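You operate a simulated robot arm through the tools that you are given. There is no shell and no other tool. Be economical: measure what you need, move in short steps, check, and stop when the job is done.

The job below is to be done with a simulated two-armed robot. You get a single attempt, and the scene is never put back.

TASK
Clamp the yellow bracket in the vice and tighten its bolt with the blue key.
Fine: hands clear of the closing jaws; one click, ring green; key back in its socket, vice wound open, bracket on the black mat. Set down upright: yellow bracket.

It is judged by the outcome, as a careful person would: the job done as asked, and still so three seconds after it is handed in. It fails if anything else is knocked over, pushed out of place, dropped, spilled or broken.

THE ROBOT
Two 7-joint arms with two-finger parallel grippers on one trunk, on a base that drives. Base frame: it is fixed to the floor where the robot stands at the start and does not move with it; the origin is under the middle of the robot, x ahead of it, y to its left, z up. Units: m, rad, N and s.
The left shoulder is at the start at [0.05, 0.165, 1.205], the right one opposite. With the tool pointing down near the work surface each hand reaches from about 0.1 to 0.68 m from the robot's upright axis, wherever it stands, measured 20 degrees to its own side. Places, roughly: black mat [0.6, -0.5, 0.9]; bolt one [-1, 0.7, 0.9]; bolt three [-0.9, 0.9, 0.9]; bolt two [-0.9, 0.8, 0.9]; bracket bolt [0.7, -0.1, 1]; vice handle [0.5, 0, 0.9]. Payload 3.91 kg a hand.
Tool frame (each hand has its own): the origin (TCP) lies between the finger pads and is the grasp point; the fingertips stand 0.03 m ahead of it; z points along the fingers, y is the line along which they close. The gripper opens to 0.11 m. The fingers are 0.02 m wide and 0.01 m thick; the gripper's body (0.048 by 0.112 m) begins 0.055 m behind the TCP.
Orientation is that of the tool frame in the base frame, as a unit quaternion [x, y, z, w]. With the fingers straight down and closing along the base's y, the tool's x points along the base's -x, its y along +y and its z along -z.

THE INTERFACE
- The arms move only by the tool servo_tool. It takes "left_increments", "right_increments" or both (then of equal length, played together; a hand with none holds still); each is a list that holds one entry, the list of rows, each a list of 7 numbers: the shift along the tool's x, y, z in mm, then the turn, a rotation vector about the tool's x, y, z in rad, then the finger opening in mm, from 0 to 110. In form: [[[x, y, z, rx, ry, rz, jaw], ...]]. A call has 1 to 8 rows; each row shifts and turns the commanded pose from where the row before left it, along the tool's axes as they then stand. Rows are played at 5 a second. More than 0.05 m and 0.15 rad between two rows, or a gripper value outside its range, and nothing of the call is played. A pose out of reach is approached as far as the arm can. The call stops where the force on the tool passes 40 N (or 10 N more than at its start, if that is more) or the arm is blocked; 0.2 s more then pass. The fingers move at their own pace (about 0.045 m/s each) and stop on an object; they squeeze with about 34 N. The grip force told is the motor's: it shows also when the fingers shut on nothing. Time passes only in rows, and 0.2 s behind the last, so rows that do not move let the fingers close. The reply holds the time, the measured pose of the TCP, the force on the tool along the base axes, the opening and the grip force, in the units named above and with some noise, with the torque about the TCP (base axes, N m) and any sound that the robot's microphone picked up.
- Cameras (640 x 400 px; columns grow to the right, rows downward): "scene" is now at [0.1209, -0.0118, 1.39]; the picture's right is [-0.12, -0.99, 0.00], its down [-0.41, 0.05, -0.91] and it looks along [0.91, -0.11, -0.41] (base axes); focal length 214 px, centre (320, 200). "left" rides on the left gripper at [0.073, -0.017, -0.103] in its tool frame; the picture's right is [0.23, 0.97, 0.00], its down [-0.76, 0.18, -0.62] and it looks along [-0.61, 0.14, 0.78] (tool axes); focal length 222 px, centre (320, 200). "right" rides on the right gripper at [0.072, 0.017, -0.103] in its tool frame; the picture's right is [-0.23, 0.97, 0.00], its down [-0.76, -0.18, -0.62] and it looks along [-0.61, -0.14, 0.78] (tool axes); focal length 222 px, centre (320, 200). There is no depth. A picture from a camera that has moved, and an enlarged one, comes with that camera's place and axes in the base frame and with its lens.
- capture(camera): a new picture of that camera. No time passes.
- lift_body(by): slides the trunk up (or, below 0, down) by that many m; the arms and the scene camera ride with it, the base frame stays. It gives what a move gives, with no picture.
- steer(legs): drives the robot by 1 to 6 legs, each [ahead, left, turn to the left] in m, m and rad, along the robot's own axes; the way and the turn of a leg run together, so that a leg with both is an arc; at most 1.5 m and 3.142 rad a leg. The arms and the cameras ride along, it lands a little off, and it stops where it bumps. It gives what a move gives.
- aim_head(pan, tilt): turns the head with the scene camera to pan (to the left, within 1.396 rad either way) and tilt (down, from -0.506 to 1.204), counted from straight ahead of the robot. It gives what a move gives.
- zoom(camera, box): a new picture of the part [left, top, right, bottom] of that camera's present view, enlarged. No time passes.
- finish_job(): hands the job in; it is judged then, once.

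Work in short steps. Places have to be worked out from the pictures, the camera data and where the tool is seen: move nearer, look again, correct. Check each grasp and each placing, and mend what went wrong. You have 120 turns and 92 pictures in all, those below and enlarged ones among them. Open the grippers and draw the arms clear of the work before you hand the job in, unless the task says otherwise; then end with one line.

The tools are called after "Request:" as a command line: name --argument value ..., lists and objects as JSON in quotes. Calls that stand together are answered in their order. servo_tool: Moves the arms, as the interface text tells. Its arguments: {"type":"object","properties":{"left_increments":{"type":"array","items":{"type":"array","items":{"type":"array","items":{"type":"number"}}}},"right_increments":{"type":"array","items":{"type":"array","items":{"type":"array","items":{"type":"number"}}}}},"required":[]} The other tools are called the same way: lift_body (by) slides the trunk up or down; steer (legs) drives the base; aim_head (pan, tilt) turns the head that bears the scene camera; capture (camera) takes a picture; zoom (camera, box) takes an enlarged picture of a part of a camera's view; finish_job () hands the job in.

At the start:

```text
clock: 0.0
left_ee_pos: [0.3449, 0.07, 1.3613]
left_ee_rot: [-0.001, 1.0, -0.002, -0.001]
left_contact_force: [-0.5, 0.0, -0.6]
left_torque: [0.02, 0.0, 0.0]
left_finger_gap: 0.1098
left_grasp_force: 0.0
right_ee_pos: [0.4003, -0.2617, 1.2731]
right_ee_rot: [0.0, 1.0, 0.0, 0.0]
right_contact_force: [0.0, 0.3, -0.9]
right_torque: [0.02, -0.01, -0.01]
right_finger_gap: 0.1099
right_grasp_force: 0.0
trunk travel left (down, up): [-0.425, 0.078]
robot x, y, heading: [0.0007, 0.0008, -0.004]
head pan, tilt: [-0.12, 0.422]
```

scene: 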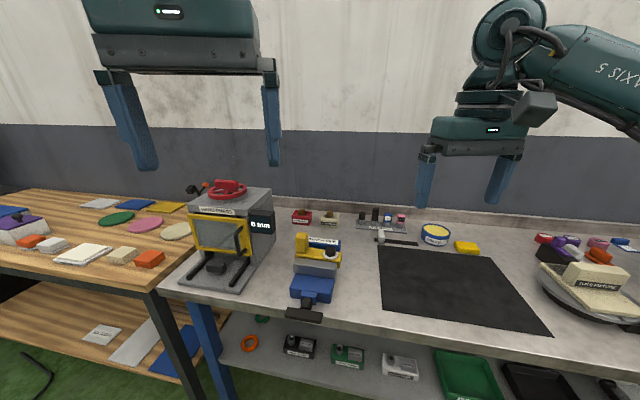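
right: 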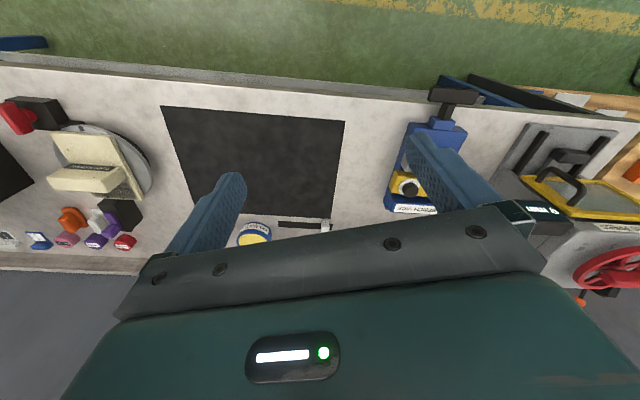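
left: 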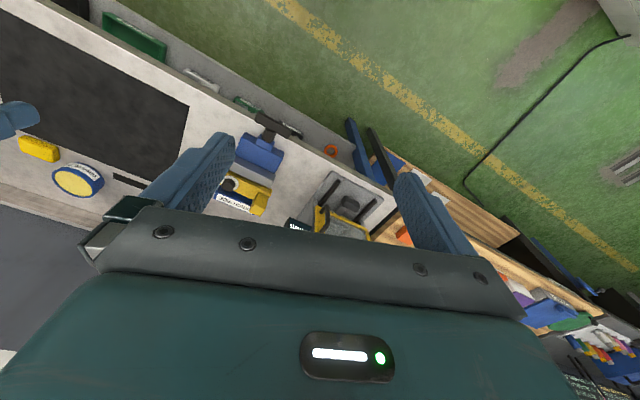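

The vice with the yellow bracket is ahead, and a rack with keys stands behind the mat. I zoom in on both.

Request:
zoom --camera "scene" --box '[270, 200, 370, 330]'

Request:
zoom --camera "scene" --box '[280, 195, 480, 260]'

```text
3.08 times, centred on (320, 265) of scene
camera zoom: at [0.1209, -0.0118, 1.39], right [-0.12, -0.99, 0.0], down [-0.41, 0.05, -0.91], along [0.91, -0.11, -0.41], focal length 660 px, centre (320, 0)
```

zoom: 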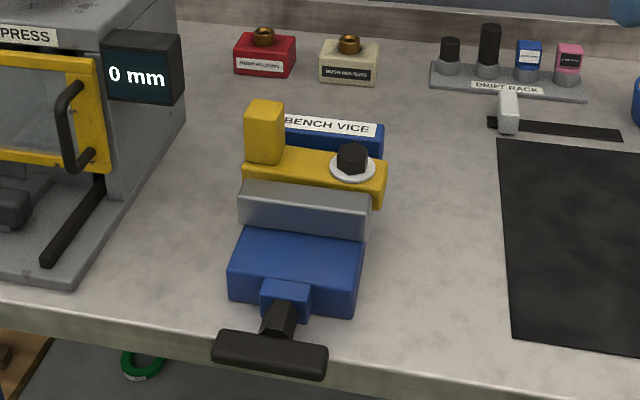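

```text
3.20 times, centred on (380, 228) of scene
camera zoom: at [0.1209, -0.0118, 1.39], right [-0.12, -0.99, 0.0], down [-0.41, 0.05, -0.91], along [0.91, -0.11, -0.41], focal length 686 px, centre (128, 112)
```

zoom: 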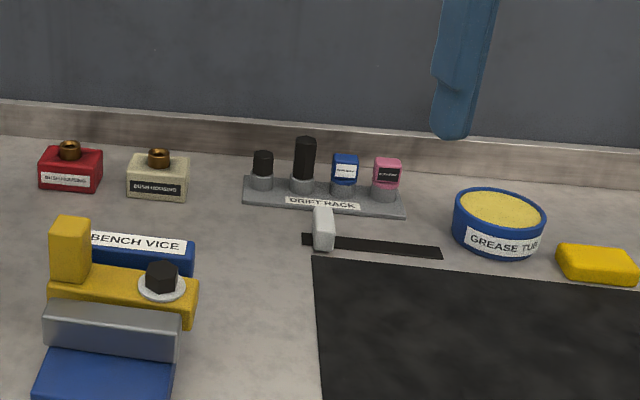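

The drift rack doesn't look like it holds torque keys, so I look around for the blue key.

Request:
aim_head --pan 1.39 --tilt 0.45

Request:
capture --camera "scene"

Request:
aim_head --pan -0.9 --tilt 0.5

Request:
capture --camera "scene"

```text
clock: 1.6
left_ee_pos: [0.346, 0.07, 1.3613]
left_ee_rot: [-0.001, 1.0, -0.001, -0.001]
left_contact_force: [-0.5, 0.5, -0.6]
left_torque: [-0.02, -0.05, 0.0]
left_finger_gap: 0.1101
left_grasp_force: 0.1
right_ee_pos: [0.4009, -0.2616, 1.2743]
right_ee_rot: [0.001, 1.0, 0.001, 0.0]
right_contact_force: [0.2, 0.3, -0.4]
right_torque: [-0.05, 0.02, 0.0]
right_finger_gap: 0.1099
right_grasp_force: 0.1
trunk travel left (down, up): [-0.425, 0.078]
robot x, y, heading: [0.0003, -0.0024, 0.001]
head pan, tilt: [1.389, 0.45]
```

```text
86 pictures are left
camera scene: at [0.0459, 0.0897, 1.3873], right [0.98, -0.18, 0.0], down [-0.08, -0.43, -0.9], along [0.16, 0.89, -0.44], focal length 214 px, centre (320, 200)
```

scene: 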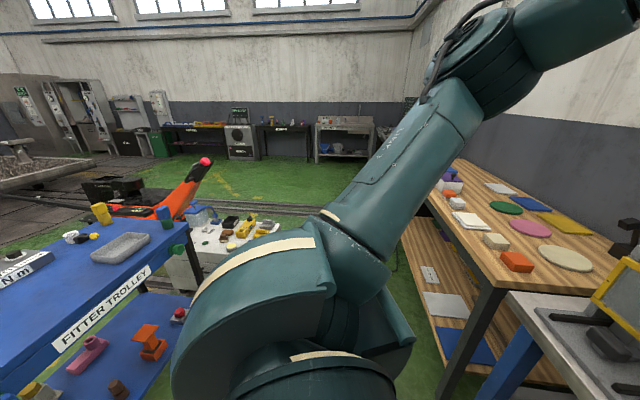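

```text
clock: 3.7
left_ee_pos: [0.346, 0.0697, 1.3606]
left_ee_rot: [-0.001, 1.0, -0.001, -0.001]
left_contact_force: [-0.1, 0.5, 0.8]
left_torque: [-0.04, -0.04, 0.03]
left_finger_gap: 0.1099
left_grasp_force: 0.0
right_ee_pos: [0.4008, -0.2627, 1.2734]
right_ee_rot: [0.001, 1.0, 0.0, 0.0]
right_contact_force: [0.1, 0.6, 0.3]
right_torque: [-0.03, -0.02, 0.02]
right_finger_gap: 0.1099
right_grasp_force: 0.0
trunk travel left (down, up): [-0.425, 0.078]
robot x, y, heading: [0.0017, 0.0014, 0.003]
head pan, tilt: [-0.901, 0.499]
```

```text
85 pictures are left
camera scene: at [0.0858, -0.072, 1.3829], right [-0.78, -0.62, 0.0], down [-0.3, 0.38, -0.88], along [0.55, -0.69, -0.48], focal length 214 px, centre (320, 200)
```

scene: 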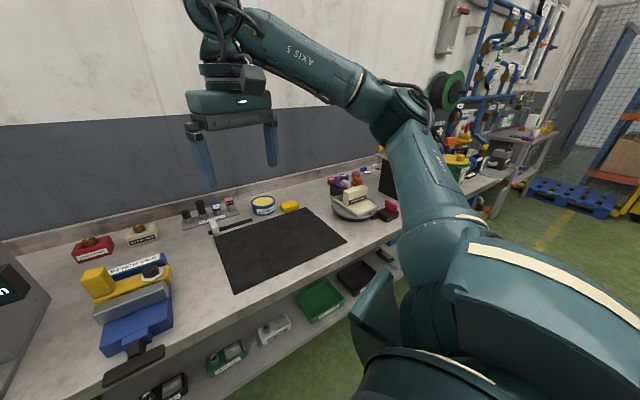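

There is a "Fitter trolley" behind to the left with an N·m display; the key is probably there. I turn toward it.

Request:
steer --legs '[[0, 0, 2.3]]'

Request:
aim_head --pan 0 --tilt 0.5

Request:
capture --camera "scene"

```text
clock: 9.6
left_ee_pos: [-0.2821, 0.2118, 1.3609]
left_ee_rot: [0.913, -0.409, 0.001, -0.001]
left_contact_force: [0.9, 0.6, -0.3]
left_torque: [-0.02, -0.01, 0.05]
left_finger_gap: 0.1099
left_grasp_force: 0.1
right_ee_pos: [-0.0682, 0.4739, 1.2743]
right_ee_rot: [0.912, -0.41, 0.0, 0.0]
right_contact_force: [-0.3, 0.0, 0.2]
right_torque: [0.0, 0.0, 0.01]
right_finger_gap: 0.1098
right_grasp_force: 0.0
trunk travel left (down, up): [-0.425, 0.078]
robot x, y, heading: [-0.0014, 0.0027, 2.294]
head pan, tilt: [-0.901, 0.499]
```

```text
clock: 10.8
left_ee_pos: [-0.2814, 0.2117, 1.362]
left_ee_rot: [0.912, -0.409, 0.002, 0.0]
left_contact_force: [-0.2, 0.9, 0.1]
left_torque: [0.0, -0.01, 0.02]
left_finger_gap: 0.1102
left_grasp_force: 0.1
right_ee_pos: [-0.0701, 0.4746, 1.2735]
right_ee_rot: [0.912, -0.41, 0.0, -0.001]
right_contact_force: [-0.3, 0.9, 1.2]
right_torque: [-0.01, -0.01, -0.01]
right_finger_gap: 0.1101
right_grasp_force: 0.0
trunk travel left (down, up): [-0.425, 0.078]
robot x, y, heading: [-0.0017, -0.0043, 2.296]
head pan, tilt: [0.0, 0.499]
```

```text
84 pictures are left
camera scene: at [-0.0798, 0.0894, 1.3829], right [0.75, 0.66, 0.0], down [0.32, -0.36, -0.88], along [-0.58, 0.66, -0.48], focal length 214 px, centre (320, 200)
```

scene: 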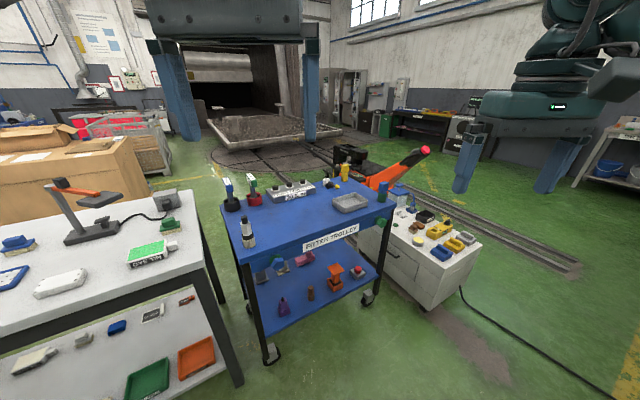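

Request:
zoom --camera "scene" --box '[215, 150, 405, 260]'

```text
3.37 times, centred on (310, 205) of scene
camera zoom: at [-0.0798, 0.0894, 1.3829], right [0.75, 0.66, 0.0], down [0.32, -0.36, -0.88], along [-0.58, 0.66, -0.48], focal length 722 px, centre (354, 183)
```

zoom: 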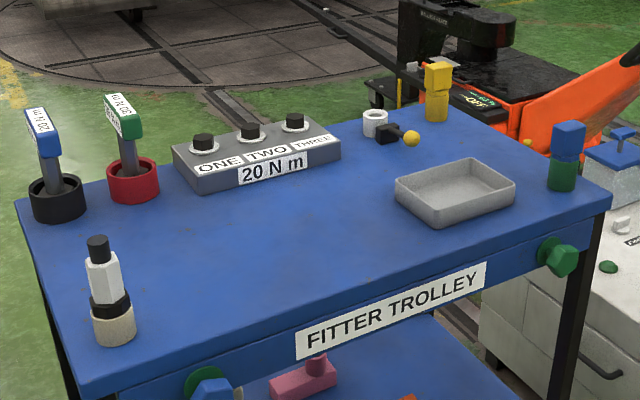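

The blue key stands in a black cup at about (-0.96, 0.47) on the trolley, with a test block of bolts beside it. I drive nearer, squared to the trolley.

Request:
steer --legs '[[0.272, 0.142, 0], [0, 0, 0.55]]'

Request:
aim_head --pan -0.1 --tilt 0.7

Request:
capture --camera "scene"

```text
clock: 14.4
left_ee_pos: [-0.6372, 0.1408, 1.362]
left_ee_rot: [0.99, -0.144, 0.001, -0.001]
left_contact_force: [-0.4, -0.8, -1.7]
left_torque: [0.0, -0.02, 0.0]
left_finger_gap: 0.1099
left_grasp_force: 0.0
right_ee_pos: [-0.594, 0.4752, 1.2731]
right_ee_rot: [0.989, -0.145, 0.0, 0.0]
right_contact_force: [0.8, -0.5, -0.2]
right_torque: [-0.01, 0.0, 0.03]
right_finger_gap: 0.1098
right_grasp_force: 0.1
trunk travel left (down, up): [-0.425, 0.078]
robot x, y, heading: [-0.2867, 0.1071, 2.851]
head pan, tilt: [0.0, 0.499]
```

```text
clock: 15.1
left_ee_pos: [-0.6369, 0.1413, 1.3613]
left_ee_rot: [0.99, -0.144, 0.001, -0.002]
left_contact_force: [-0.5, -1.2, -0.3]
left_torque: [-0.03, -0.05, 0.01]
left_finger_gap: 0.1102
left_grasp_force: 0.1
right_ee_pos: [-0.5961, 0.4753, 1.2741]
right_ee_rot: [0.989, -0.145, 0.001, 0.0]
right_contact_force: [-0.2, 0.1, -0.2]
right_torque: [0.0, 0.02, 0.0]
right_finger_gap: 0.1101
right_grasp_force: 0.0
trunk travel left (down, up): [-0.425, 0.078]
robot x, y, heading: [-0.2874, 0.1082, 2.845]
head pan, tilt: [-0.099, 0.7]
```

```text
82 pictures are left
camera scene: at [-0.3928, 0.1488, 1.3652], right [0.38, 0.93, 0.0], down [0.6, -0.24, -0.77], along [-0.71, 0.29, -0.64], focal length 214 px, centre (320, 200)
```

scene: 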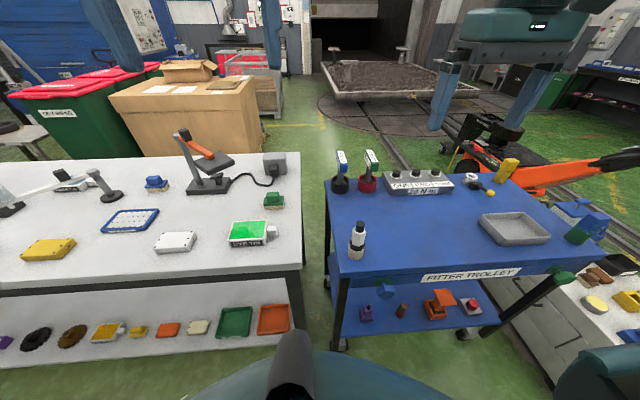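

Request:
zoom --camera "scene" --box '[320, 140, 420, 200]'

Request:
capture --camera "right"

```text
6.40 times, centred on (370, 170) of scene
camera zoom: at [-0.3928, 0.1488, 1.3652], right [0.38, 0.93, 0.0], down [0.6, -0.24, -0.77], along [-0.71, 0.29, -0.64], focal length 1373 px, centre (0, 392)
```

zoom: 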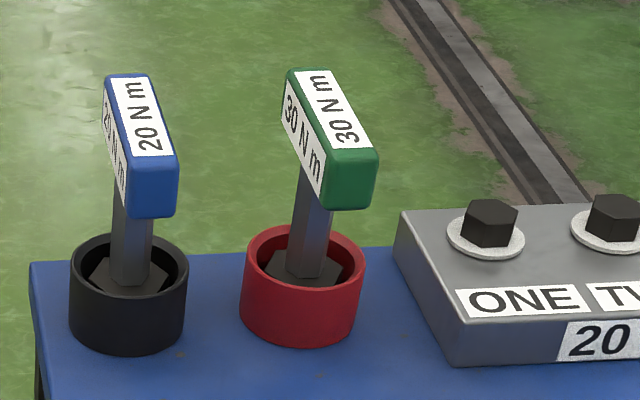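

```text
80 pictures are left
camera right: at [-0.5303, 0.4375, 1.3773], right [-0.5, -0.87, 0.0], down [-0.68, 0.39, 0.62], along [-0.54, 0.31, -0.78], focal length 222 px, centre (320, 200)
```

right: 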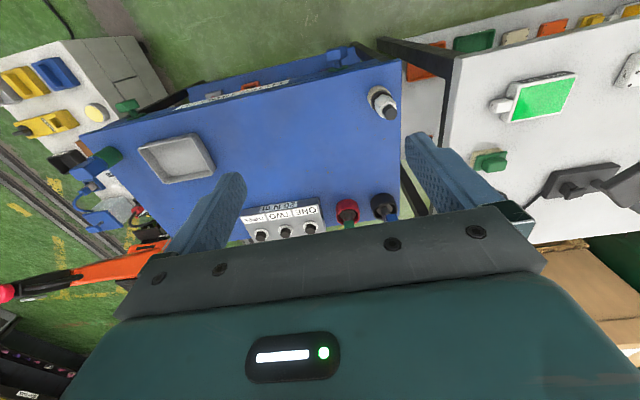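

Cup estimated at (-1.0, 0.48), rim z≈0.865. I look steeply down to see how far my base sticks out relative to the trolley edge.

Request:
aim_head --pan -0.1 --tilt 1.2

Request:
capture --camera "scene"

```text
clock: 16.1
left_ee_pos: [-0.6369, 0.1403, 1.3617]
left_ee_rot: [0.99, -0.144, 0.001, -0.001]
left_contact_force: [-0.2, -0.6, -0.4]
left_torque: [0.0, -0.03, -0.02]
left_finger_gap: 0.1102
left_grasp_force: 0.1
right_ee_pos: [-0.596, 0.475, 1.273]
right_ee_rot: [0.989, -0.146, 0.0, 0.0]
right_contact_force: [-0.1, -0.6, -0.8]
right_torque: [-0.04, 0.01, -0.07]
right_finger_gap: 0.1101
right_grasp_force: 0.0
trunk travel left (down, up): [-0.425, 0.078]
robot x, y, heading: [-0.2844, 0.1088, 2.852]
head pan, tilt: [-0.099, 1.201]
```

```text
79 pictures are left
camera scene: at [-0.366, 0.1378, 1.3292], right [0.38, 0.92, 0.0], down [0.86, -0.35, -0.36], along [-0.34, 0.14, -0.93], focal length 214 px, centre (320, 200)
```

scene: 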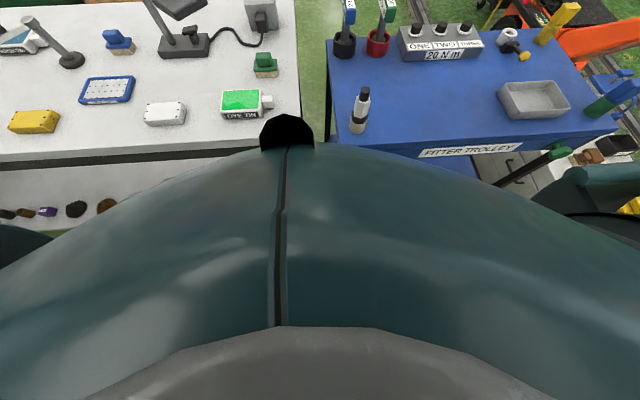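

The chest sticks out about 0.2 m. I drive forward slowly 0.14 m, leaving about 0.27 m from axis to trolley edge, with the head tilted to the key.

Request:
steer --legs '[[0.14, 0, 0]]'

Request:
aim_head --pan -0.25 --tilt 0.8

Request:
capture --camera "scene"

Request:
capture --camera "right"

```text
clock: 17.4
left_ee_pos: [-0.7715, 0.1816, 1.3602]
left_ee_rot: [0.99, -0.144, 0.002, 0.0]
left_contact_force: [0.6, -0.1, -0.3]
left_torque: [-0.01, -0.01, -0.02]
left_finger_gap: 0.1101
left_grasp_force: 0.1
right_ee_pos: [-0.7277, 0.5155, 1.2736]
right_ee_rot: [0.989, -0.145, 0.0, 0.0]
right_contact_force: [-0.1, 0.3, -0.2]
right_torque: [-0.03, 0.0, -0.01]
right_finger_gap: 0.1099
right_grasp_force: 0.0
trunk travel left (down, up): [-0.425, 0.078]
robot x, y, heading: [-0.4192, 0.1523, 2.854]
head pan, tilt: [-0.099, 1.201]
```

```text
clock: 18.3
left_ee_pos: [-0.7702, 0.1808, 1.3614]
left_ee_rot: [0.989, -0.145, 0.001, 0.0]
left_contact_force: [0.3, -0.3, -0.9]
left_torque: [0.0, 0.02, 0.0]
left_finger_gap: 0.11
left_grasp_force: 0.1
right_ee_pos: [-0.7283, 0.5151, 1.274]
right_ee_rot: [0.989, -0.146, 0.0, 0.0]
right_contact_force: [-0.2, 0.3, 0.0]
right_torque: [0.01, 0.01, 0.01]
right_finger_gap: 0.1099
right_grasp_force: 0.1
trunk travel left (down, up): [-0.425, 0.078]
robot x, y, heading: [-0.4206, 0.1489, 2.853]
head pan, tilt: [-0.25, 0.799]
```

```text
78 pictures are left
camera scene: at [-0.5169, 0.1981, 1.3568], right [0.51, 0.86, 0.0], down [0.62, -0.37, -0.7], along [-0.6, 0.36, -0.72], focal length 214 px, centre (320, 200)
```

scene: 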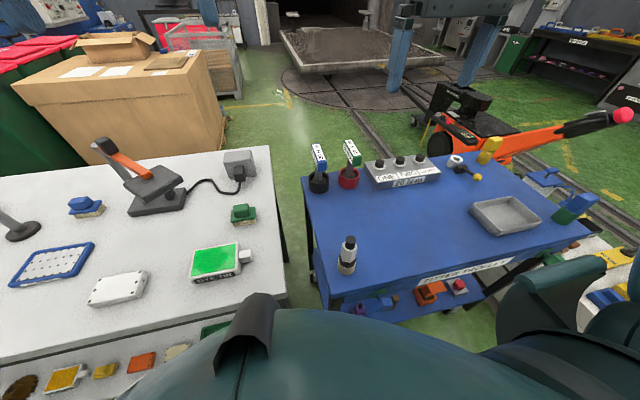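

```text
77 pictures are left
camera right: at [-0.6635, 0.4777, 1.3774], right [-0.5, -0.87, 0.0], down [-0.68, 0.39, 0.62], along [-0.54, 0.31, -0.78], focal length 222 px, centre (320, 200)
```

right: 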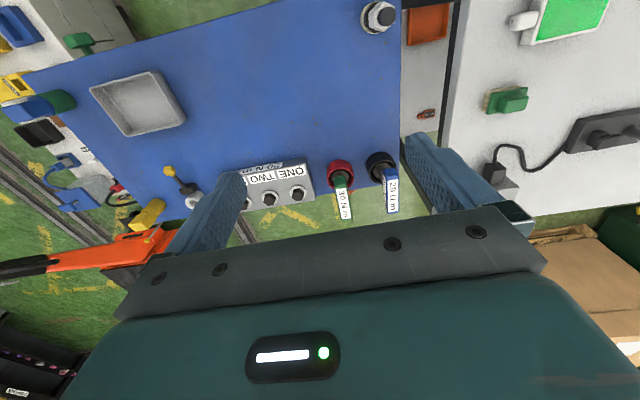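

The key's head is at about (-1.00, 0.484, 0.97). I zoom in on it in both views for the orientation of its handle bar.

Request:
zoom --camera "right" --box '[320, 140, 420, 230]'

Request:
zoom --camera "scene" --box '[290, 130, 380, 200]'

```text
4.44 times, centred on (370, 185) of right
camera zoom: at [-0.6635, 0.4777, 1.3774], right [-0.5, -0.87, 0.0], down [-0.68, 0.39, 0.62], along [-0.54, 0.31, -0.78], focal length 987 px, centre (98, 267)
```

zoom: 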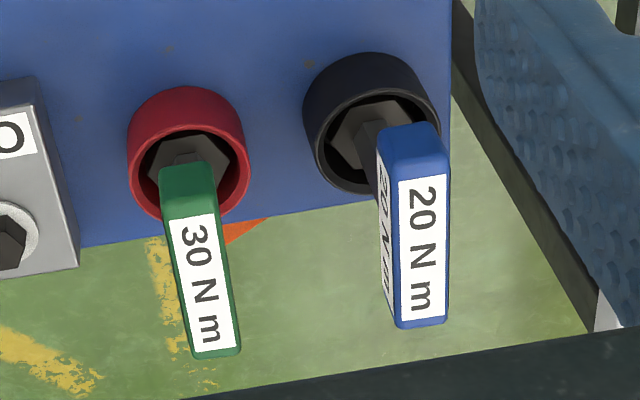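

```text
5.71 times, centred on (335, 165) of scene
camera zoom: at [-0.5169, 0.1981, 1.3568], right [0.51, 0.86, 0.0], down [0.62, -0.37, -0.7], along [-0.6, 0.36, -0.72], focal length 1226 px, centre (234, 400)
```

zoom: 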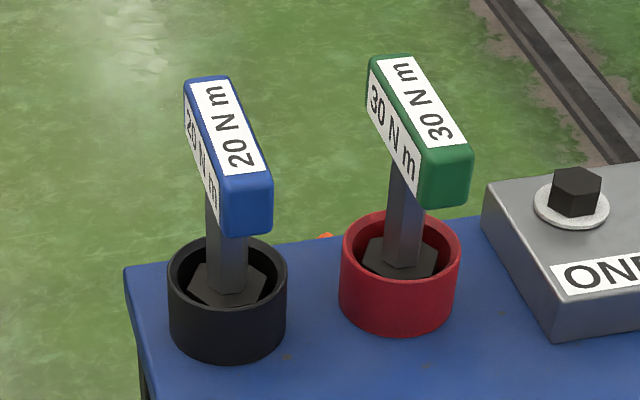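

Head top centre is at (-1.004, 0.487, 0.98), the bar about 0.11 long along my heading and 0.027 wide. I move the right hand above it, with the fingers at 70 mm.

Request:
servo_tool --right_increments '[[[-32, 13.4, 28, 0, 0, 0, 70], [-32, 13.4, 28, 0, 0, 0, 70], [-32, 13.4, 28, 0, 0, 0, 70], [-32, 13.4, 28, 0, 0, 0, 70], [-32, 13.4, 28, 0, 0, 0, 70], [-32, 13.4, 28, 0, 0, 0, 70], [-32, 13.4, 28, 0, 0, 0, 70], [-32, 13.4, 28, 0, 0, 0, 70]]]'

Request:
capture --camera "right"

Request:
zoom --camera "scene" --box '[270, 110, 400, 200]'

```text
clock: 20.1
left_ee_pos: [-0.7723, 0.1762, 1.3636]
left_ee_rot: [0.99, -0.144, 0.001, -0.002]
left_contact_force: [-0.4, -1.2, -0.1]
left_torque: [0.11, -0.07, 0.02]
left_finger_gap: 0.1097
left_grasp_force: 0.0
right_ee_pos: [-1.0041, 0.4842, 1.0505]
right_ee_rot: [0.989, -0.145, -0.001, -0.003]
right_contact_force: [0.0, 0.9, 0.0]
right_torque: [-0.1, -0.01, 0.01]
right_finger_gap: 0.0699
right_grasp_force: 0.0
trunk travel left (down, up): [-0.425, 0.078]
robot x, y, heading: [-0.4169, 0.1482, 2.844]
head pan, tilt: [-0.25, 0.799]
```

```text
74 pictures are left
camera right: at [-0.9394, 0.4466, 1.1541], right [-0.5, -0.87, 0.0], down [-0.68, 0.38, 0.63], along [-0.54, 0.31, -0.78], focal length 222 px, centre (320, 200)
```

right: 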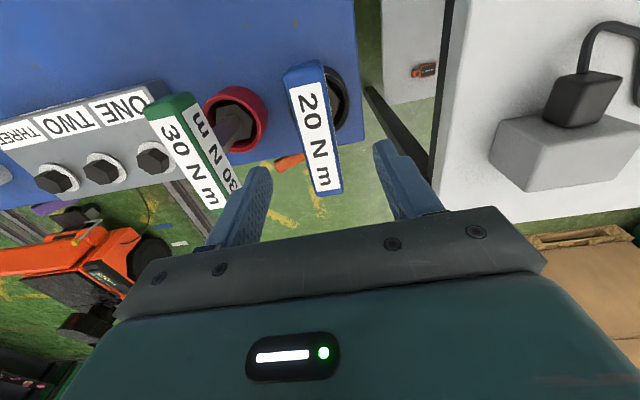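

```text
4.44 times, centred on (335, 155) of scene
camera zoom: at [-0.5181, 0.1944, 1.357], right [0.51, 0.86, 0.0], down [0.62, -0.37, -0.7], along [-0.6, 0.36, -0.72], focal length 953 px, centre (253, 400)
```

zoom: 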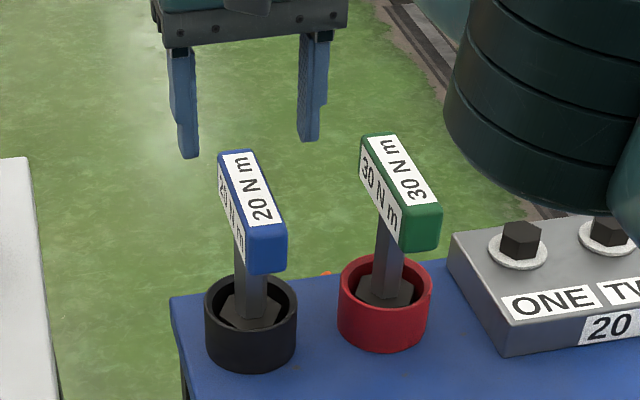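

Aligned within a few mm. I descend 85 mm around the handle bar and close.

Request:
servo_tool --right_increments '[[[0, 0, 30, 0, 0, 0, 70], [0, 0, 30, 0, 0, 0, 70], [0, 0, 25, 0, 0, 0, 70], [0, 0, 0, 0, 0, 0, 70], [0, 0, 0, 0, 0, 0, 0], [0, 0, 0, 0, 0, 0, 0], [0, 0, 0, 0, 0, 0, 0]]]'

Request:
zoom --camera "scene" --box '[270, 110, 400, 200]'

```text
clock: 21.7
left_ee_pos: [-0.7699, 0.1813, 1.3614]
left_ee_rot: [0.99, -0.144, 0.001, 0.0]
left_contact_force: [0.4, 0.3, 1.4]
left_torque: [0.01, -0.03, -0.02]
left_finger_gap: 0.1097
left_grasp_force: 0.0
right_ee_pos: [-1.0029, 0.4859, 0.9748]
right_ee_rot: [0.99, -0.144, 0.0, 0.0]
right_contact_force: [0.0, -0.1, -0.2]
right_torque: [0.06, -0.09, 0.02]
right_finger_gap: 0.0281
right_grasp_force: 30.0
right hand out of reach, approached as far as the arm can: row 3
trunk travel left (down, up): [-0.425, 0.078]
robot x, y, heading: [-0.4177, 0.1506, 2.849]
head pan, tilt: [-0.25, 0.799]
```

```text
4.44 times, centred on (335, 155) of scene
camera zoom: at [-0.5169, 0.1981, 1.3569], right [0.52, 0.86, 0.0], down [0.61, -0.37, -0.7], along [-0.6, 0.36, -0.72], focal length 953 px, centre (253, 400)
```

zoom: 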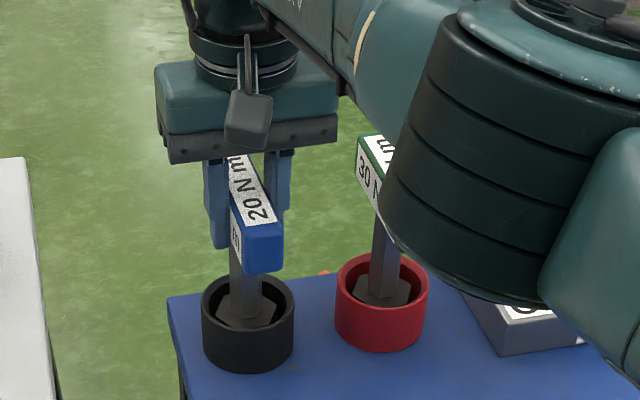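

Grip 28 mm, 30 N on the bar. Now lift the key straight out, 120 mm.

Request:
servo_tool --right_increments '[[[0, 0, -10, 0, 0, 0, 0], [0, 0, -15, 0, 0, 0, 0], [0, 0, -20, 0, 0, 0, 0], [0, 0, -25, 0, 0, 0, 0], [0, 0, -25, 0, 0, 0, 0], [0, 0, -25, 0, 0, 0, 0]]]'

Request:
zoom --camera "scene" --box '[240, 70, 400, 200]'

```text
clock: 23.1
left_ee_pos: [-0.7707, 0.1795, 1.3615]
left_ee_rot: [0.99, -0.144, 0.0, 0.0]
left_contact_force: [0.0, 0.0, 0.2]
left_torque: [0.04, 0.03, -0.03]
left_finger_gap: 0.1099
left_grasp_force: 0.1
right_ee_pos: [-0.9992, 0.4864, 1.0876]
right_ee_rot: [0.989, -0.145, -0.001, 0.0]
right_contact_force: [-0.3, 0.2, -3.8]
right_torque: [-0.04, -0.02, 0.0]
right_finger_gap: 0.0277
right_grasp_force: 33.7
right hand out of reach, approached as far as the arm can: row 1, 6
trunk travel left (down, up): [-0.425, 0.078]
robot x, y, heading: [-0.4199, 0.1483, 2.855]
head pan, tilt: [-0.25, 0.799]
```

```text
3.08 times, centred on (320, 135) of scene
camera zoom: at [-0.5166, 0.1978, 1.3569], right [0.52, 0.86, 0.0], down [0.61, -0.37, -0.7], along [-0.6, 0.36, -0.72], focal length 660 px, centre (320, 400)
```

zoom: 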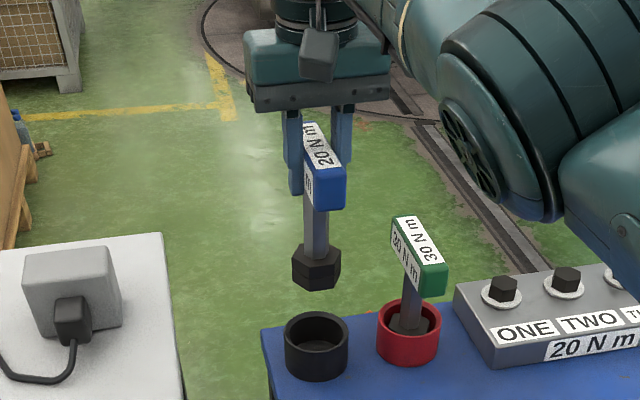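

The key is out (bottom about 0.14 m below the TCP). I retract and raise it, back away, and turn to the bench.

Request:
servo_tool --right_increments '[[[25, 0, -25, 0, 0, 0, 0], [32, 0, -32, 0, 0, 0, 0], [32, 0, -32, 0, 0, 0, 0], [32, 0, -32, 0, 0, 0, 0], [32, 0, -25, 0, 0, 0, 0], [32, 0, -10, 0, 0, 0, 0]]]'

Request:
steer --legs '[[-0.2, 0, 0], [0, 0, -2.85], [0.12, -0.09, 0]]'

Request:
aim_head --pan 0 --tilt 0.6

Request:
capture --camera "scene"

```text
clock: 24.5
left_ee_pos: [-0.7716, 0.1807, 1.3613]
left_ee_rot: [0.989, -0.145, 0.001, 0.0]
left_contact_force: [0.6, -0.5, -0.1]
left_torque: [-0.04, 0.02, -0.02]
left_finger_gap: 0.1102
left_grasp_force: 0.1
right_ee_pos: [-0.965, 0.476, 1.2313]
right_ee_rot: [0.989, -0.145, 0.0, 0.001]
right_contact_force: [-0.8, -0.2, -2.9]
right_torque: [0.0, -0.02, 0.03]
right_finger_gap: 0.0276
right_grasp_force: 34.2
right hand out of reach, approached as far as the arm can: row 1, 2, 3, 4, 5, 6
trunk travel left (down, up): [-0.425, 0.078]
robot x, y, heading: [-0.4165, 0.1515, 2.846]
head pan, tilt: [-0.25, 0.799]
```

```text
clock: 33.7
left_ee_pos: [0.2383, 0.0698, 1.3616]
left_ee_rot: [0.002, 1.0, 0.0, -0.001]
left_contact_force: [0.7, -0.7, -0.2]
left_torque: [0.02, 0.03, 0.02]
left_finger_gap: 0.11
left_grasp_force: 0.0
right_ee_pos: [0.5072, -0.1596, 1.232]
right_ee_rot: [0.003, 1.0, 0.001, -0.001]
right_contact_force: [0.6, -0.3, -3.3]
right_torque: [0.0, 0.02, -0.02]
right_finger_gap: 0.0279
right_grasp_force: 33.8
trunk travel left (down, up): [-0.425, 0.078]
robot x, y, heading: [-0.1051, 0.0037, -0.005]
head pan, tilt: [-0.25, 0.799]
```

```text
clock: 34.5
left_ee_pos: [0.2375, 0.0695, 1.3617]
left_ee_rot: [0.002, 1.0, -0.001, -0.001]
left_contact_force: [-0.4, 0.3, 0.2]
left_torque: [0.01, 0.0, -0.05]
left_finger_gap: 0.11
left_grasp_force: 0.0
right_ee_pos: [0.5074, -0.1586, 1.2318]
right_ee_rot: [0.003, 1.0, -0.001, 0.0]
right_contact_force: [-0.6, 0.0, -3.1]
right_torque: [0.03, 0.01, -0.01]
right_finger_gap: 0.028
right_grasp_force: 34.2
trunk travel left (down, up): [-0.425, 0.078]
robot x, y, heading: [-0.1091, 0.0004, -0.005]
head pan, tilt: [0.0, 0.6]
```

```text
70 pictures are left
camera scene: at [0.0094, 0.0001, 1.3737], right [-0.01, -1.0, 0.0], down [-0.57, 0.0, -0.82], along [0.82, 0.0, -0.57], focal length 214 px, centre (320, 200)
```

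scene: 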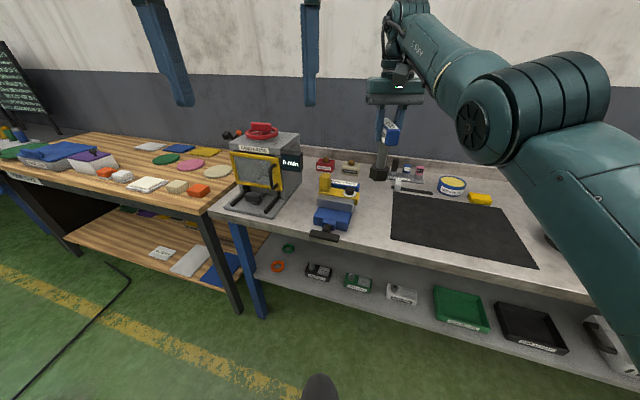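

Back at the bench with the key held. I zoom in on the vice.

Request:
zoom --camera "scene" --box '[300, 165, 370, 250]'

Request:
capture --camera "left"

Request:
capture --camera "right"

```text
4.71 times, centred on (335, 208) of scene
camera zoom: at [0.0094, 0.0001, 1.3737], right [-0.01, -1.0, 0.0], down [-0.57, 0.0, -0.82], along [0.82, 0.0, -0.57], focal length 1009 px, centre (249, 165)
```

zoom: 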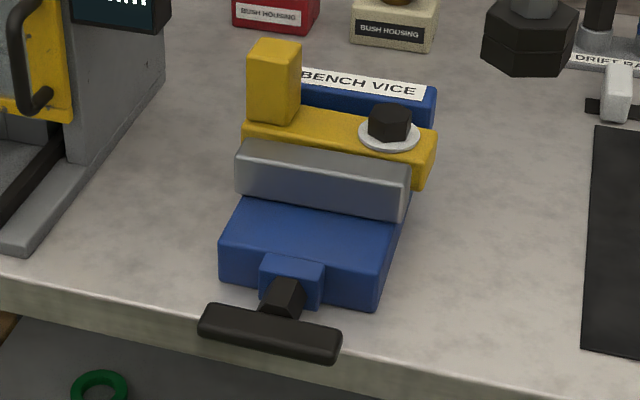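

```text
68 pictures are left
camera left: at [0.164, 0.0539, 1.4667], right [-0.22, 0.97, 0.0], down [0.76, 0.18, 0.62], along [0.61, 0.14, -0.78], focal length 222 px, centre (320, 200)
```

left: 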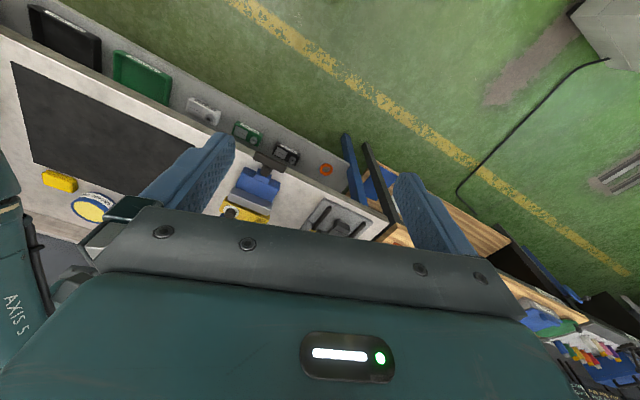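

```text
67 pictures are left
camera right: at [0.4348, -0.1411, 1.3357], right [0.23, 0.97, 0.0], down [0.76, -0.18, 0.62], along [0.61, -0.14, -0.78], focal length 222 px, centre (320, 200)
```

right: 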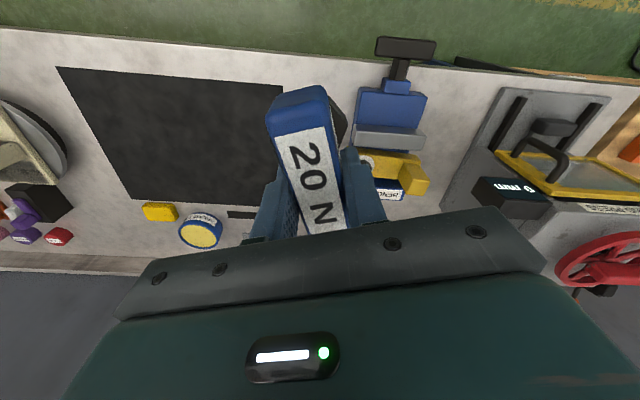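

The handle bar centre is about (0.497, -0.014, 0.902), length about 0.087, vice yawed about -0.2 rad. I move the right hand with the key aside and the left hand forward, then turn the left hand to point forward.

Request:
servo_tool --left_increments '[[[-45, 7, 20, 0, 0, 0, 80], [-45, 7, 20, 0, 0, 0, 80], [-45, 7, 20, 0, 0, 0, 80], [-45, 7, 20, 0, 0, 0, 80]]]' --right_increments '[[[0, -40, 0, 0, 0, 0, 0], [0, -40, 0, 0, 0, 0, 0], [0, -40, 0, 0, 0, 0, 0], [0, -30, 0, 0, 0, 0, 0]]]'

Request:
servo_tool --left_increments '[[[0, 0, 0, 0.0926, -0.0757, -0.0757, 80], [0, 0, 0, 0.0926, -0.0757, -0.0757, 80], [0, 0, 0, 0.0926, -0.0757, -0.0757, 80], [0, 0, 0, 0.0926, -0.0757, -0.0757, 80], [0, 0, 0, 0.0926, -0.0757, -0.0757, 80], [0, 0, 0, 0.0926, -0.0757, -0.0757, 80], [0, 0, 0, 0.0926, -0.0757, -0.0757, 80]]]'

Request:
servo_tool --left_increments '[[[0, 0, 0, 0.0926, -0.0757, -0.0757, 80], [0, 0, 0, 0.0926, -0.0757, -0.0757, 80], [0, 0, 0, 0.0926, -0.0757, -0.0757, 80], [0, 0, 0, 0.0926, -0.0757, -0.0757, 80], [0, 0, 0, 0.0926, -0.0757, -0.0757, 80], [0, 0, 0, 0.0926, -0.0757, -0.0757, 80], [0, 0, 0, 0.0926, -0.0757, -0.0757, 80]]]'

```text
clock: 35.5
left_ee_pos: [0.4178, 0.0958, 1.2811]
left_ee_rot: [0.003, 1.0, 0.0, -0.001]
left_contact_force: [-0.2, 0.0, 0.5]
left_torque: [0.04, -0.01, -0.03]
left_finger_gap: 0.08
left_grasp_force: 0.1
right_ee_pos: [0.5036, -0.2823, 1.2297]
right_ee_rot: [0.004, 1.0, 0.0, 0.001]
right_contact_force: [0.4, -1.0, -2.5]
right_torque: [0.03, -0.03, 0.02]
right_finger_gap: 0.0278
right_grasp_force: 34.6
right hand out of reach, approached as far as the arm can: row 1, 2, 4
trunk travel left (down, up): [-0.425, 0.078]
robot x, y, heading: [-0.1139, -0.0001, -0.005]
head pan, tilt: [0.0, 0.6]
```

```text
clock: 37.1
left_ee_pos: [0.4176, 0.0963, 1.2824]
left_ee_rot: [-0.254, 0.879, -0.313, 0.253]
left_contact_force: [-0.6, -0.3, 0.0]
left_torque: [-0.01, -0.01, 0.0]
left_finger_gap: 0.0801
left_grasp_force: 0.0
right_ee_pos: [0.5038, -0.2808, 1.2325]
right_ee_rot: [0.004, 1.0, 0.0, 0.001]
right_contact_force: [0.0, 0.2, -3.2]
right_torque: [0.02, 0.05, 0.02]
right_finger_gap: 0.0277
right_grasp_force: 34.2
trunk travel left (down, up): [-0.425, 0.078]
robot x, y, heading: [-0.1094, -0.0022, -0.01]
head pan, tilt: [0.0, 0.6]
```

```text
clock: 38.7
left_ee_pos: [0.4133, 0.0858, 1.2843]
left_ee_rot: [-0.434, 0.563, -0.549, 0.44]
left_contact_force: [0.2, 0.3, -0.2]
left_torque: [-0.01, 0.0, 0.03]
left_finger_gap: 0.0801
left_grasp_force: 0.0
left hand out of reach, approached as far as the arm can: row 7
right_ee_pos: [0.5034, -0.2807, 1.2325]
right_ee_rot: [0.004, 1.0, 0.0, 0.002]
right_contact_force: [-1.1, 0.3, -1.8]
right_torque: [0.03, -0.01, 0.02]
right_finger_gap: 0.0278
right_grasp_force: 33.9
trunk travel left (down, up): [-0.425, 0.078]
robot x, y, heading: [-0.1074, -0.0018, -0.006]
head pan, tilt: [0.0, 0.6]
```

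The left hand now points along the vice axis with the fingers closing vertically. I lower it to a pre-grasp 0.10 m in front of the handle.

Request:
servo_tool --left_increments '[[[10.5, 47.5, 1.2, 0, 0, 0, 60], [10.5, 47.5, 1.2, 0, 0, 0, 60], [10.5, 47.5, 1.2, 0, 0, 0, 60], [10.5, 47.5, 1.2, 0, 0, 0, 60], [10.5, 47.5, 1.2, 0, 0, 0, 60], [10.5, 47.5, 1.2, 0, 0, 0, 60], [10.5, 47.5, 1.2, 0, 0, 0, 60], [10.5, 47.5, 1.2, 0, 0, 0, 60]]]'

Request:
aim_head --pan 0 --tilt 0.8

Request:
capture --camera "scene"

Request:
capture --camera "left"

```text
clock: 40.5
left_ee_pos: [0.4153, 0.0862, 1.2826]
left_ee_rot: [-0.435, 0.564, -0.548, 0.44]
left_contact_force: [-0.7, -0.1, -1.1]
left_torque: [-0.02, 0.0, 0.04]
left_finger_gap: 0.0599
left_grasp_force: 0.0
left hand out of reach, approached as far as the arm can: row 1, 2, 3, 4, 5, 6, 7, 8
right_ee_pos: [0.5038, -0.2802, 1.2316]
right_ee_rot: [0.004, 1.0, 0.0, 0.001]
right_contact_force: [0.0, -0.2, -2.5]
right_torque: [0.01, 0.03, 0.0]
right_finger_gap: 0.0276
right_grasp_force: 34.0
trunk travel left (down, up): [-0.425, 0.078]
robot x, y, heading: [-0.104, 0.0009, -0.004]
head pan, tilt: [0.0, 0.6]
```

```text
clock: 41.2
left_ee_pos: [0.4143, 0.085, 1.2818]
left_ee_rot: [-0.435, 0.564, -0.548, 0.44]
left_contact_force: [-1.0, 0.6, 0.0]
left_torque: [-0.02, -0.03, 0.01]
left_finger_gap: 0.06
left_grasp_force: 0.0
right_ee_pos: [0.505, -0.2811, 1.232]
right_ee_rot: [0.003, 1.0, 0.0, 0.001]
right_contact_force: [0.5, 0.6, -2.4]
right_torque: [0.0, 0.02, 0.01]
right_finger_gap: 0.0275
right_grasp_force: 34.5
trunk travel left (down, up): [-0.425, 0.078]
robot x, y, heading: [-0.1083, 0.0016, -0.004]
head pan, tilt: [0.0, 0.799]
```

```text
66 pictures are left
camera scene: at [0.0018, 0.0001, 1.3569], right [-0.01, -1.0, 0.0], down [-0.72, 0.0, -0.7], along [0.7, 0.0, -0.72], focal length 214 px, centre (320, 200)
```

scene: 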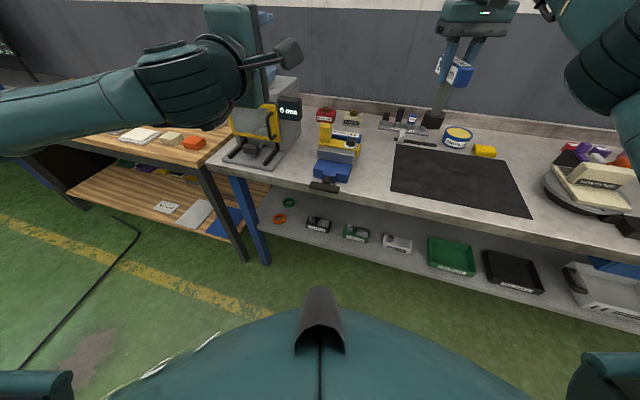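

```text
65 pictures are left
camera left: at [0.2958, 0.0401, 1.3008], right [-0.06, -0.2, -0.98], down [-0.43, 0.89, -0.15], along [0.9, 0.41, -0.14], focal length 222 px, centre (320, 200)
```

left: 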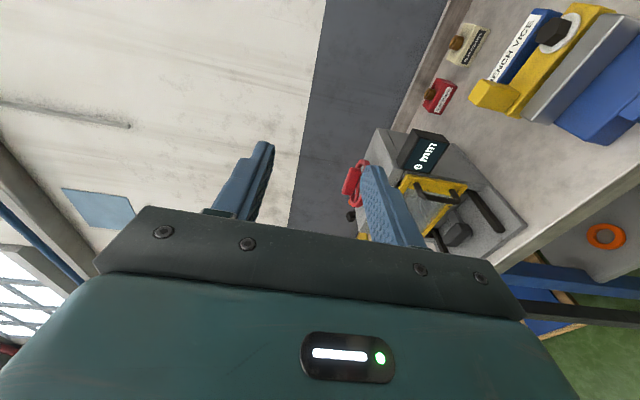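

The forward pose is stuck at a wrist limit with this roll. I roll the hand back about its axis toward the opposite roll.

Request:
servo_tool --left_increments '[[[0, 0, 0, 0, 0, 0.147, 60], [0, 0, 0, 0, 0, 0.147, 60], [0, 0, 0, 0, 0, 0.147, 60], [0, 0, 0, 0, 0, 0.147, 60], [0, 0, 0, 0, 0, 0.147, 60], [0, 0, 0, 0, 0, 0.147, 60], [0, 0, 0, 0, 0, 0.147, 60], [0, 0, 0, 0, 0, 0.147, 60]]]'

Request:
servo_tool --left_increments '[[[0, 0, 0, 0, 0, 0.147, 60], [0, 0, 0, 0, 0, 0.147, 60], [0, 0, 0, 0, 0, 0.147, 60], [0, 0, 0, 0, 0, 0.147, 60], [0, 0, 0, 0, 0, 0.147, 60], [0, 0, 0, 0, 0, 0.147, 60], [0, 0, 0, 0, 0, 0.147, 60]]]'

Request:
servo_tool --left_increments '[[[0, 0, 0, 0, 0, 0.147, 60], [0, 0, 0, 0, 0, 0.147, 60], [0, 0, 0, 0, 0, 0.147, 60], [0, 0, 0, 0, 0, 0.147, 60], [0, 0, 0, 0, 0, 0.147, 60], [0, 0, 0, 0, 0, 0.147, 60]]]'

```text
clock: 43.0
left_ee_pos: [0.414, 0.0869, 1.2819]
left_ee_rot: [-0.068, 0.704, -0.208, 0.675]
left_contact_force: [0.0, 0.2, 0.0]
left_torque: [0.0, 0.01, 0.01]
left_finger_gap: 0.06
left_grasp_force: 0.1
right_ee_pos: [0.5037, -0.28, 1.2307]
right_ee_rot: [0.004, 1.0, 0.0, 0.001]
right_contact_force: [1.0, 0.2, -3.1]
right_torque: [0.01, 0.0, -0.01]
right_finger_gap: 0.0277
right_grasp_force: 33.8
trunk travel left (down, up): [-0.425, 0.078]
robot x, y, heading: [-0.109, -0.0027, -0.003]
head pan, tilt: [0.0, 0.799]
```

```text
clock: 44.6
left_ee_pos: [0.4147, 0.0867, 1.2814]
left_ee_rot: [0.288, 0.646, 0.152, 0.69]
left_contact_force: [-0.2, 0.4, 0.5]
left_torque: [0.01, 0.01, -0.02]
left_finger_gap: 0.06
left_grasp_force: 0.0
right_ee_pos: [0.5043, -0.28, 1.2324]
right_ee_rot: [0.004, 1.0, 0.0, 0.001]
right_contact_force: [-0.1, 0.5, -3.3]
right_torque: [-0.03, 0.03, -0.01]
right_finger_gap: 0.0281
right_grasp_force: 34.1
trunk travel left (down, up): [-0.425, 0.078]
robot x, y, heading: [-0.108, 0.0053, -0.008]
head pan, tilt: [0.0, 0.799]
```

```text
clock: 46.0
left_ee_pos: [0.4147, 0.0863, 1.2817]
left_ee_rot: [0.537, 0.461, 0.43, 0.56]
left_contact_force: [-0.2, 0.3, 0.1]
left_torque: [0.02, 0.02, -0.03]
left_finger_gap: 0.0599
left_grasp_force: 0.0
right_ee_pos: [0.5035, -0.2801, 1.2311]
right_ee_rot: [0.003, 1.0, 0.0, 0.001]
right_contact_force: [1.0, -1.2, -3.1]
right_torque: [-0.02, 0.01, -0.02]
right_finger_gap: 0.0283
right_grasp_force: 34.1
trunk travel left (down, up): [-0.425, 0.078]
robot x, y, heading: [-0.1086, 0.0043, -0.001]
head pan, tilt: [0.0, 0.799]
```

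Now at the opposite roll (y up). I lower to the pre-grasp in front of the handle.

Request:
servo_tool --left_increments '[[[-7.2, -47.9, 0, 0, 0, 0, 60], [-7.2, -47.9, 0, 0, 0, 0, 60], [-7.2, -47.9, 0, 0, 0, 0, 60], [-7.2, -47.9, 0, 0, 0, 0, 60], [-7.2, -47.9, 0, 0, 0, 0, 60], [-7.2, -47.9, 0, 0, 0, 0, 60], [-7.2, -47.9, 0, 0, 0, 0, 60], [-7.2, -47.9, 0, 0, 0, 0, 60]]]'

Request:
capture --camera "scene"

Request:
capture --camera "left"

```text
clock: 47.8
left_ee_pos: [0.4137, 0.0839, 1.27]
left_ee_rot: [0.536, 0.463, 0.43, 0.561]
left_contact_force: [0.6, -0.8, 0.0]
left_torque: [0.01, 0.01, 0.02]
left_finger_gap: 0.0599
left_grasp_force: 0.1
left hand out of reach, approached as far as the arm can: row 1, 2, 3, 4, 5, 6, 7, 8
right_ee_pos: [0.5047, -0.2804, 1.2317]
right_ee_rot: [0.004, 1.0, 0.0, 0.0]
right_contact_force: [0.6, -0.2, -3.2]
right_torque: [0.0, 0.01, 0.01]
right_finger_gap: 0.0277
right_grasp_force: 33.9
trunk travel left (down, up): [-0.425, 0.078]
robot x, y, heading: [-0.1108, -0.0011, -0.01]
head pan, tilt: [0.0, 0.799]
```

```text
64 pictures are left
camera scene: at [0.0018, 0.0001, 1.3569], right [-0.01, -1.0, 0.0], down [-0.72, 0.0, -0.7], along [0.7, 0.0, -0.72], focal length 214 px, centre (320, 200)
```

scene: 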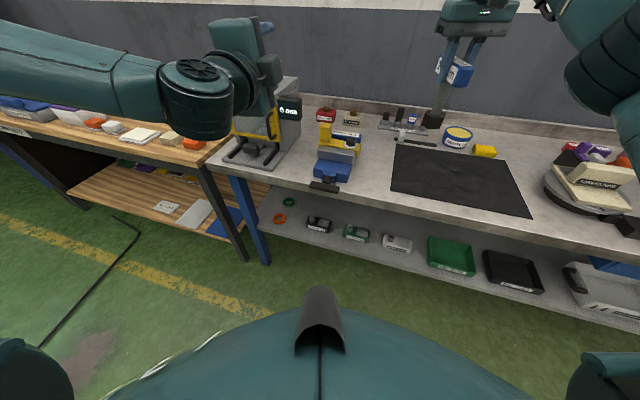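

```text
63 pictures are left
camera left: at [0.3261, 0.1756, 1.2506], right [0.06, 0.28, 0.96], down [-0.76, -0.61, 0.22], along [0.65, -0.74, 0.18], focal length 222 px, centre (320, 200)
```

left: 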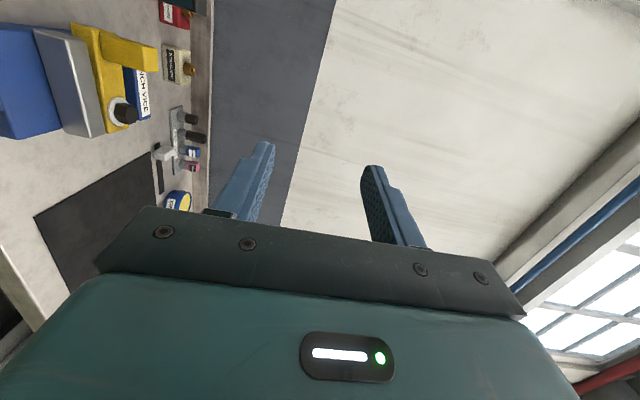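

The wrist can't flex to reach that low, so I'll lower the trunk instead. First I bring the key hand back in front of the bench edge.

Request:
servo_tool --right_increments '[[[40, 0, -10, 0, 0, 0, 0], [40, 0, -10, 0, 0, 0, 0], [40, 0, -10, 0, 0, 0, 0], [40, 0, -10, 0, 0, 0, 0], [40, 0, -10, 0, 0, 0, 0], [0, 0, -20, 0, 0, 0, 0]]]'

Request:
capture --camera "right"

```text
clock: 49.2
left_ee_pos: [0.4138, 0.0846, 1.2705]
left_ee_rot: [0.534, 0.463, 0.431, 0.56]
left_contact_force: [0.3, -0.2, -0.8]
left_torque: [0.0, 0.01, -0.01]
left_finger_gap: 0.0601
left_grasp_force: 0.0
right_ee_pos: [0.3038, -0.2773, 1.302]
right_ee_rot: [0.003, 1.0, 0.0, 0.0]
right_contact_force: [-0.1, 0.1, -3.4]
right_torque: [0.02, 0.03, 0.0]
right_finger_gap: 0.0279
right_grasp_force: 34.2
trunk travel left (down, up): [-0.425, 0.078]
robot x, y, heading: [-0.1081, 0.0011, -0.003]
head pan, tilt: [0.0, 0.799]
```

```text
62 pictures are left
camera right: at [0.232, -0.2612, 1.4055], right [0.23, 0.97, 0.0], down [0.76, -0.18, 0.62], along [0.6, -0.15, -0.78], focal length 222 px, centre (320, 200)
```

right: 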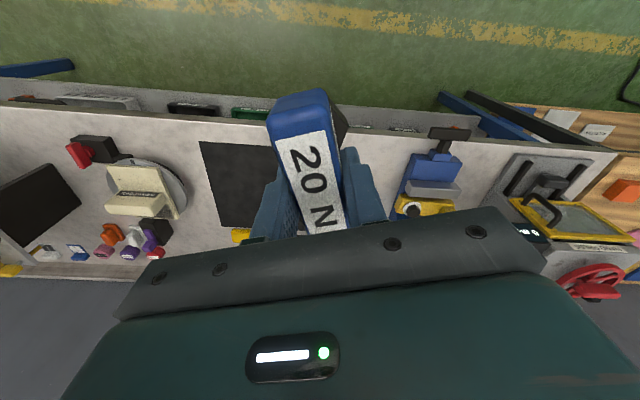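

Clear below. Lower the trunk 0.36 m.

Request:
lift_body --by -0.36

Request:
capture --camera "scene"

Request:
capture --camera "left"

```text
clock: 52.7
left_ee_pos: [0.4132, 0.086, 0.9111]
left_ee_rot: [0.535, 0.462, 0.43, 0.562]
left_contact_force: [1.3, 0.5, 0.3]
left_torque: [0.01, -0.01, 0.0]
left_finger_gap: 0.0599
left_grasp_force: 0.2
right_ee_pos: [0.3041, -0.2776, 0.9416]
right_ee_rot: [0.003, 1.0, 0.0, 0.0]
right_contact_force: [1.3, -1.3, -2.9]
right_torque: [-0.02, 0.03, -0.01]
right_finger_gap: 0.0278
right_grasp_force: 33.8
trunk travel left (down, up): [-0.065, 0.438]
robot x, y, heading: [-0.1064, 0.0006, -0.006]
head pan, tilt: [0.0, 0.799]
```

```text
61 pictures are left
camera scene: at [0.0016, 0.0001, 0.9969], right [-0.01, -1.0, 0.0], down [-0.72, 0.0, -0.7], along [0.7, 0.0, -0.72], focal length 214 px, centre (320, 200)
```

scene: 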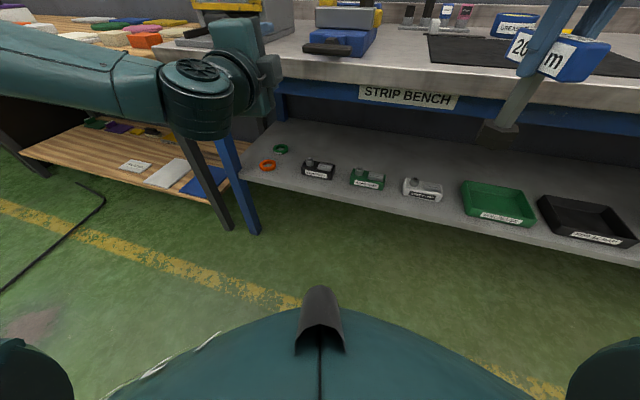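

```text
60 pictures are left
camera left: at [0.3258, 0.1756, 0.8907], right [0.06, 0.28, 0.96], down [-0.76, -0.61, 0.22], along [0.65, -0.74, 0.18], focal length 222 px, centre (320, 200)
```

left: 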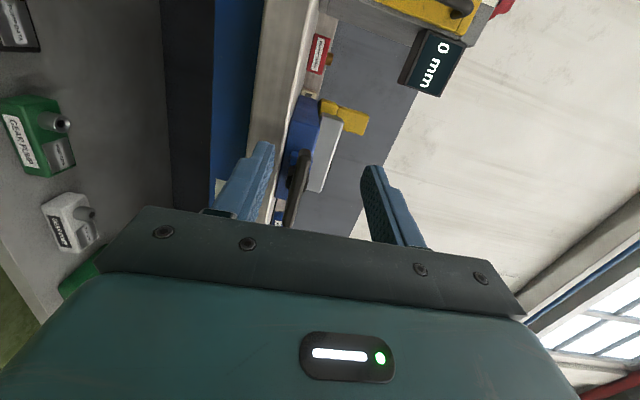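

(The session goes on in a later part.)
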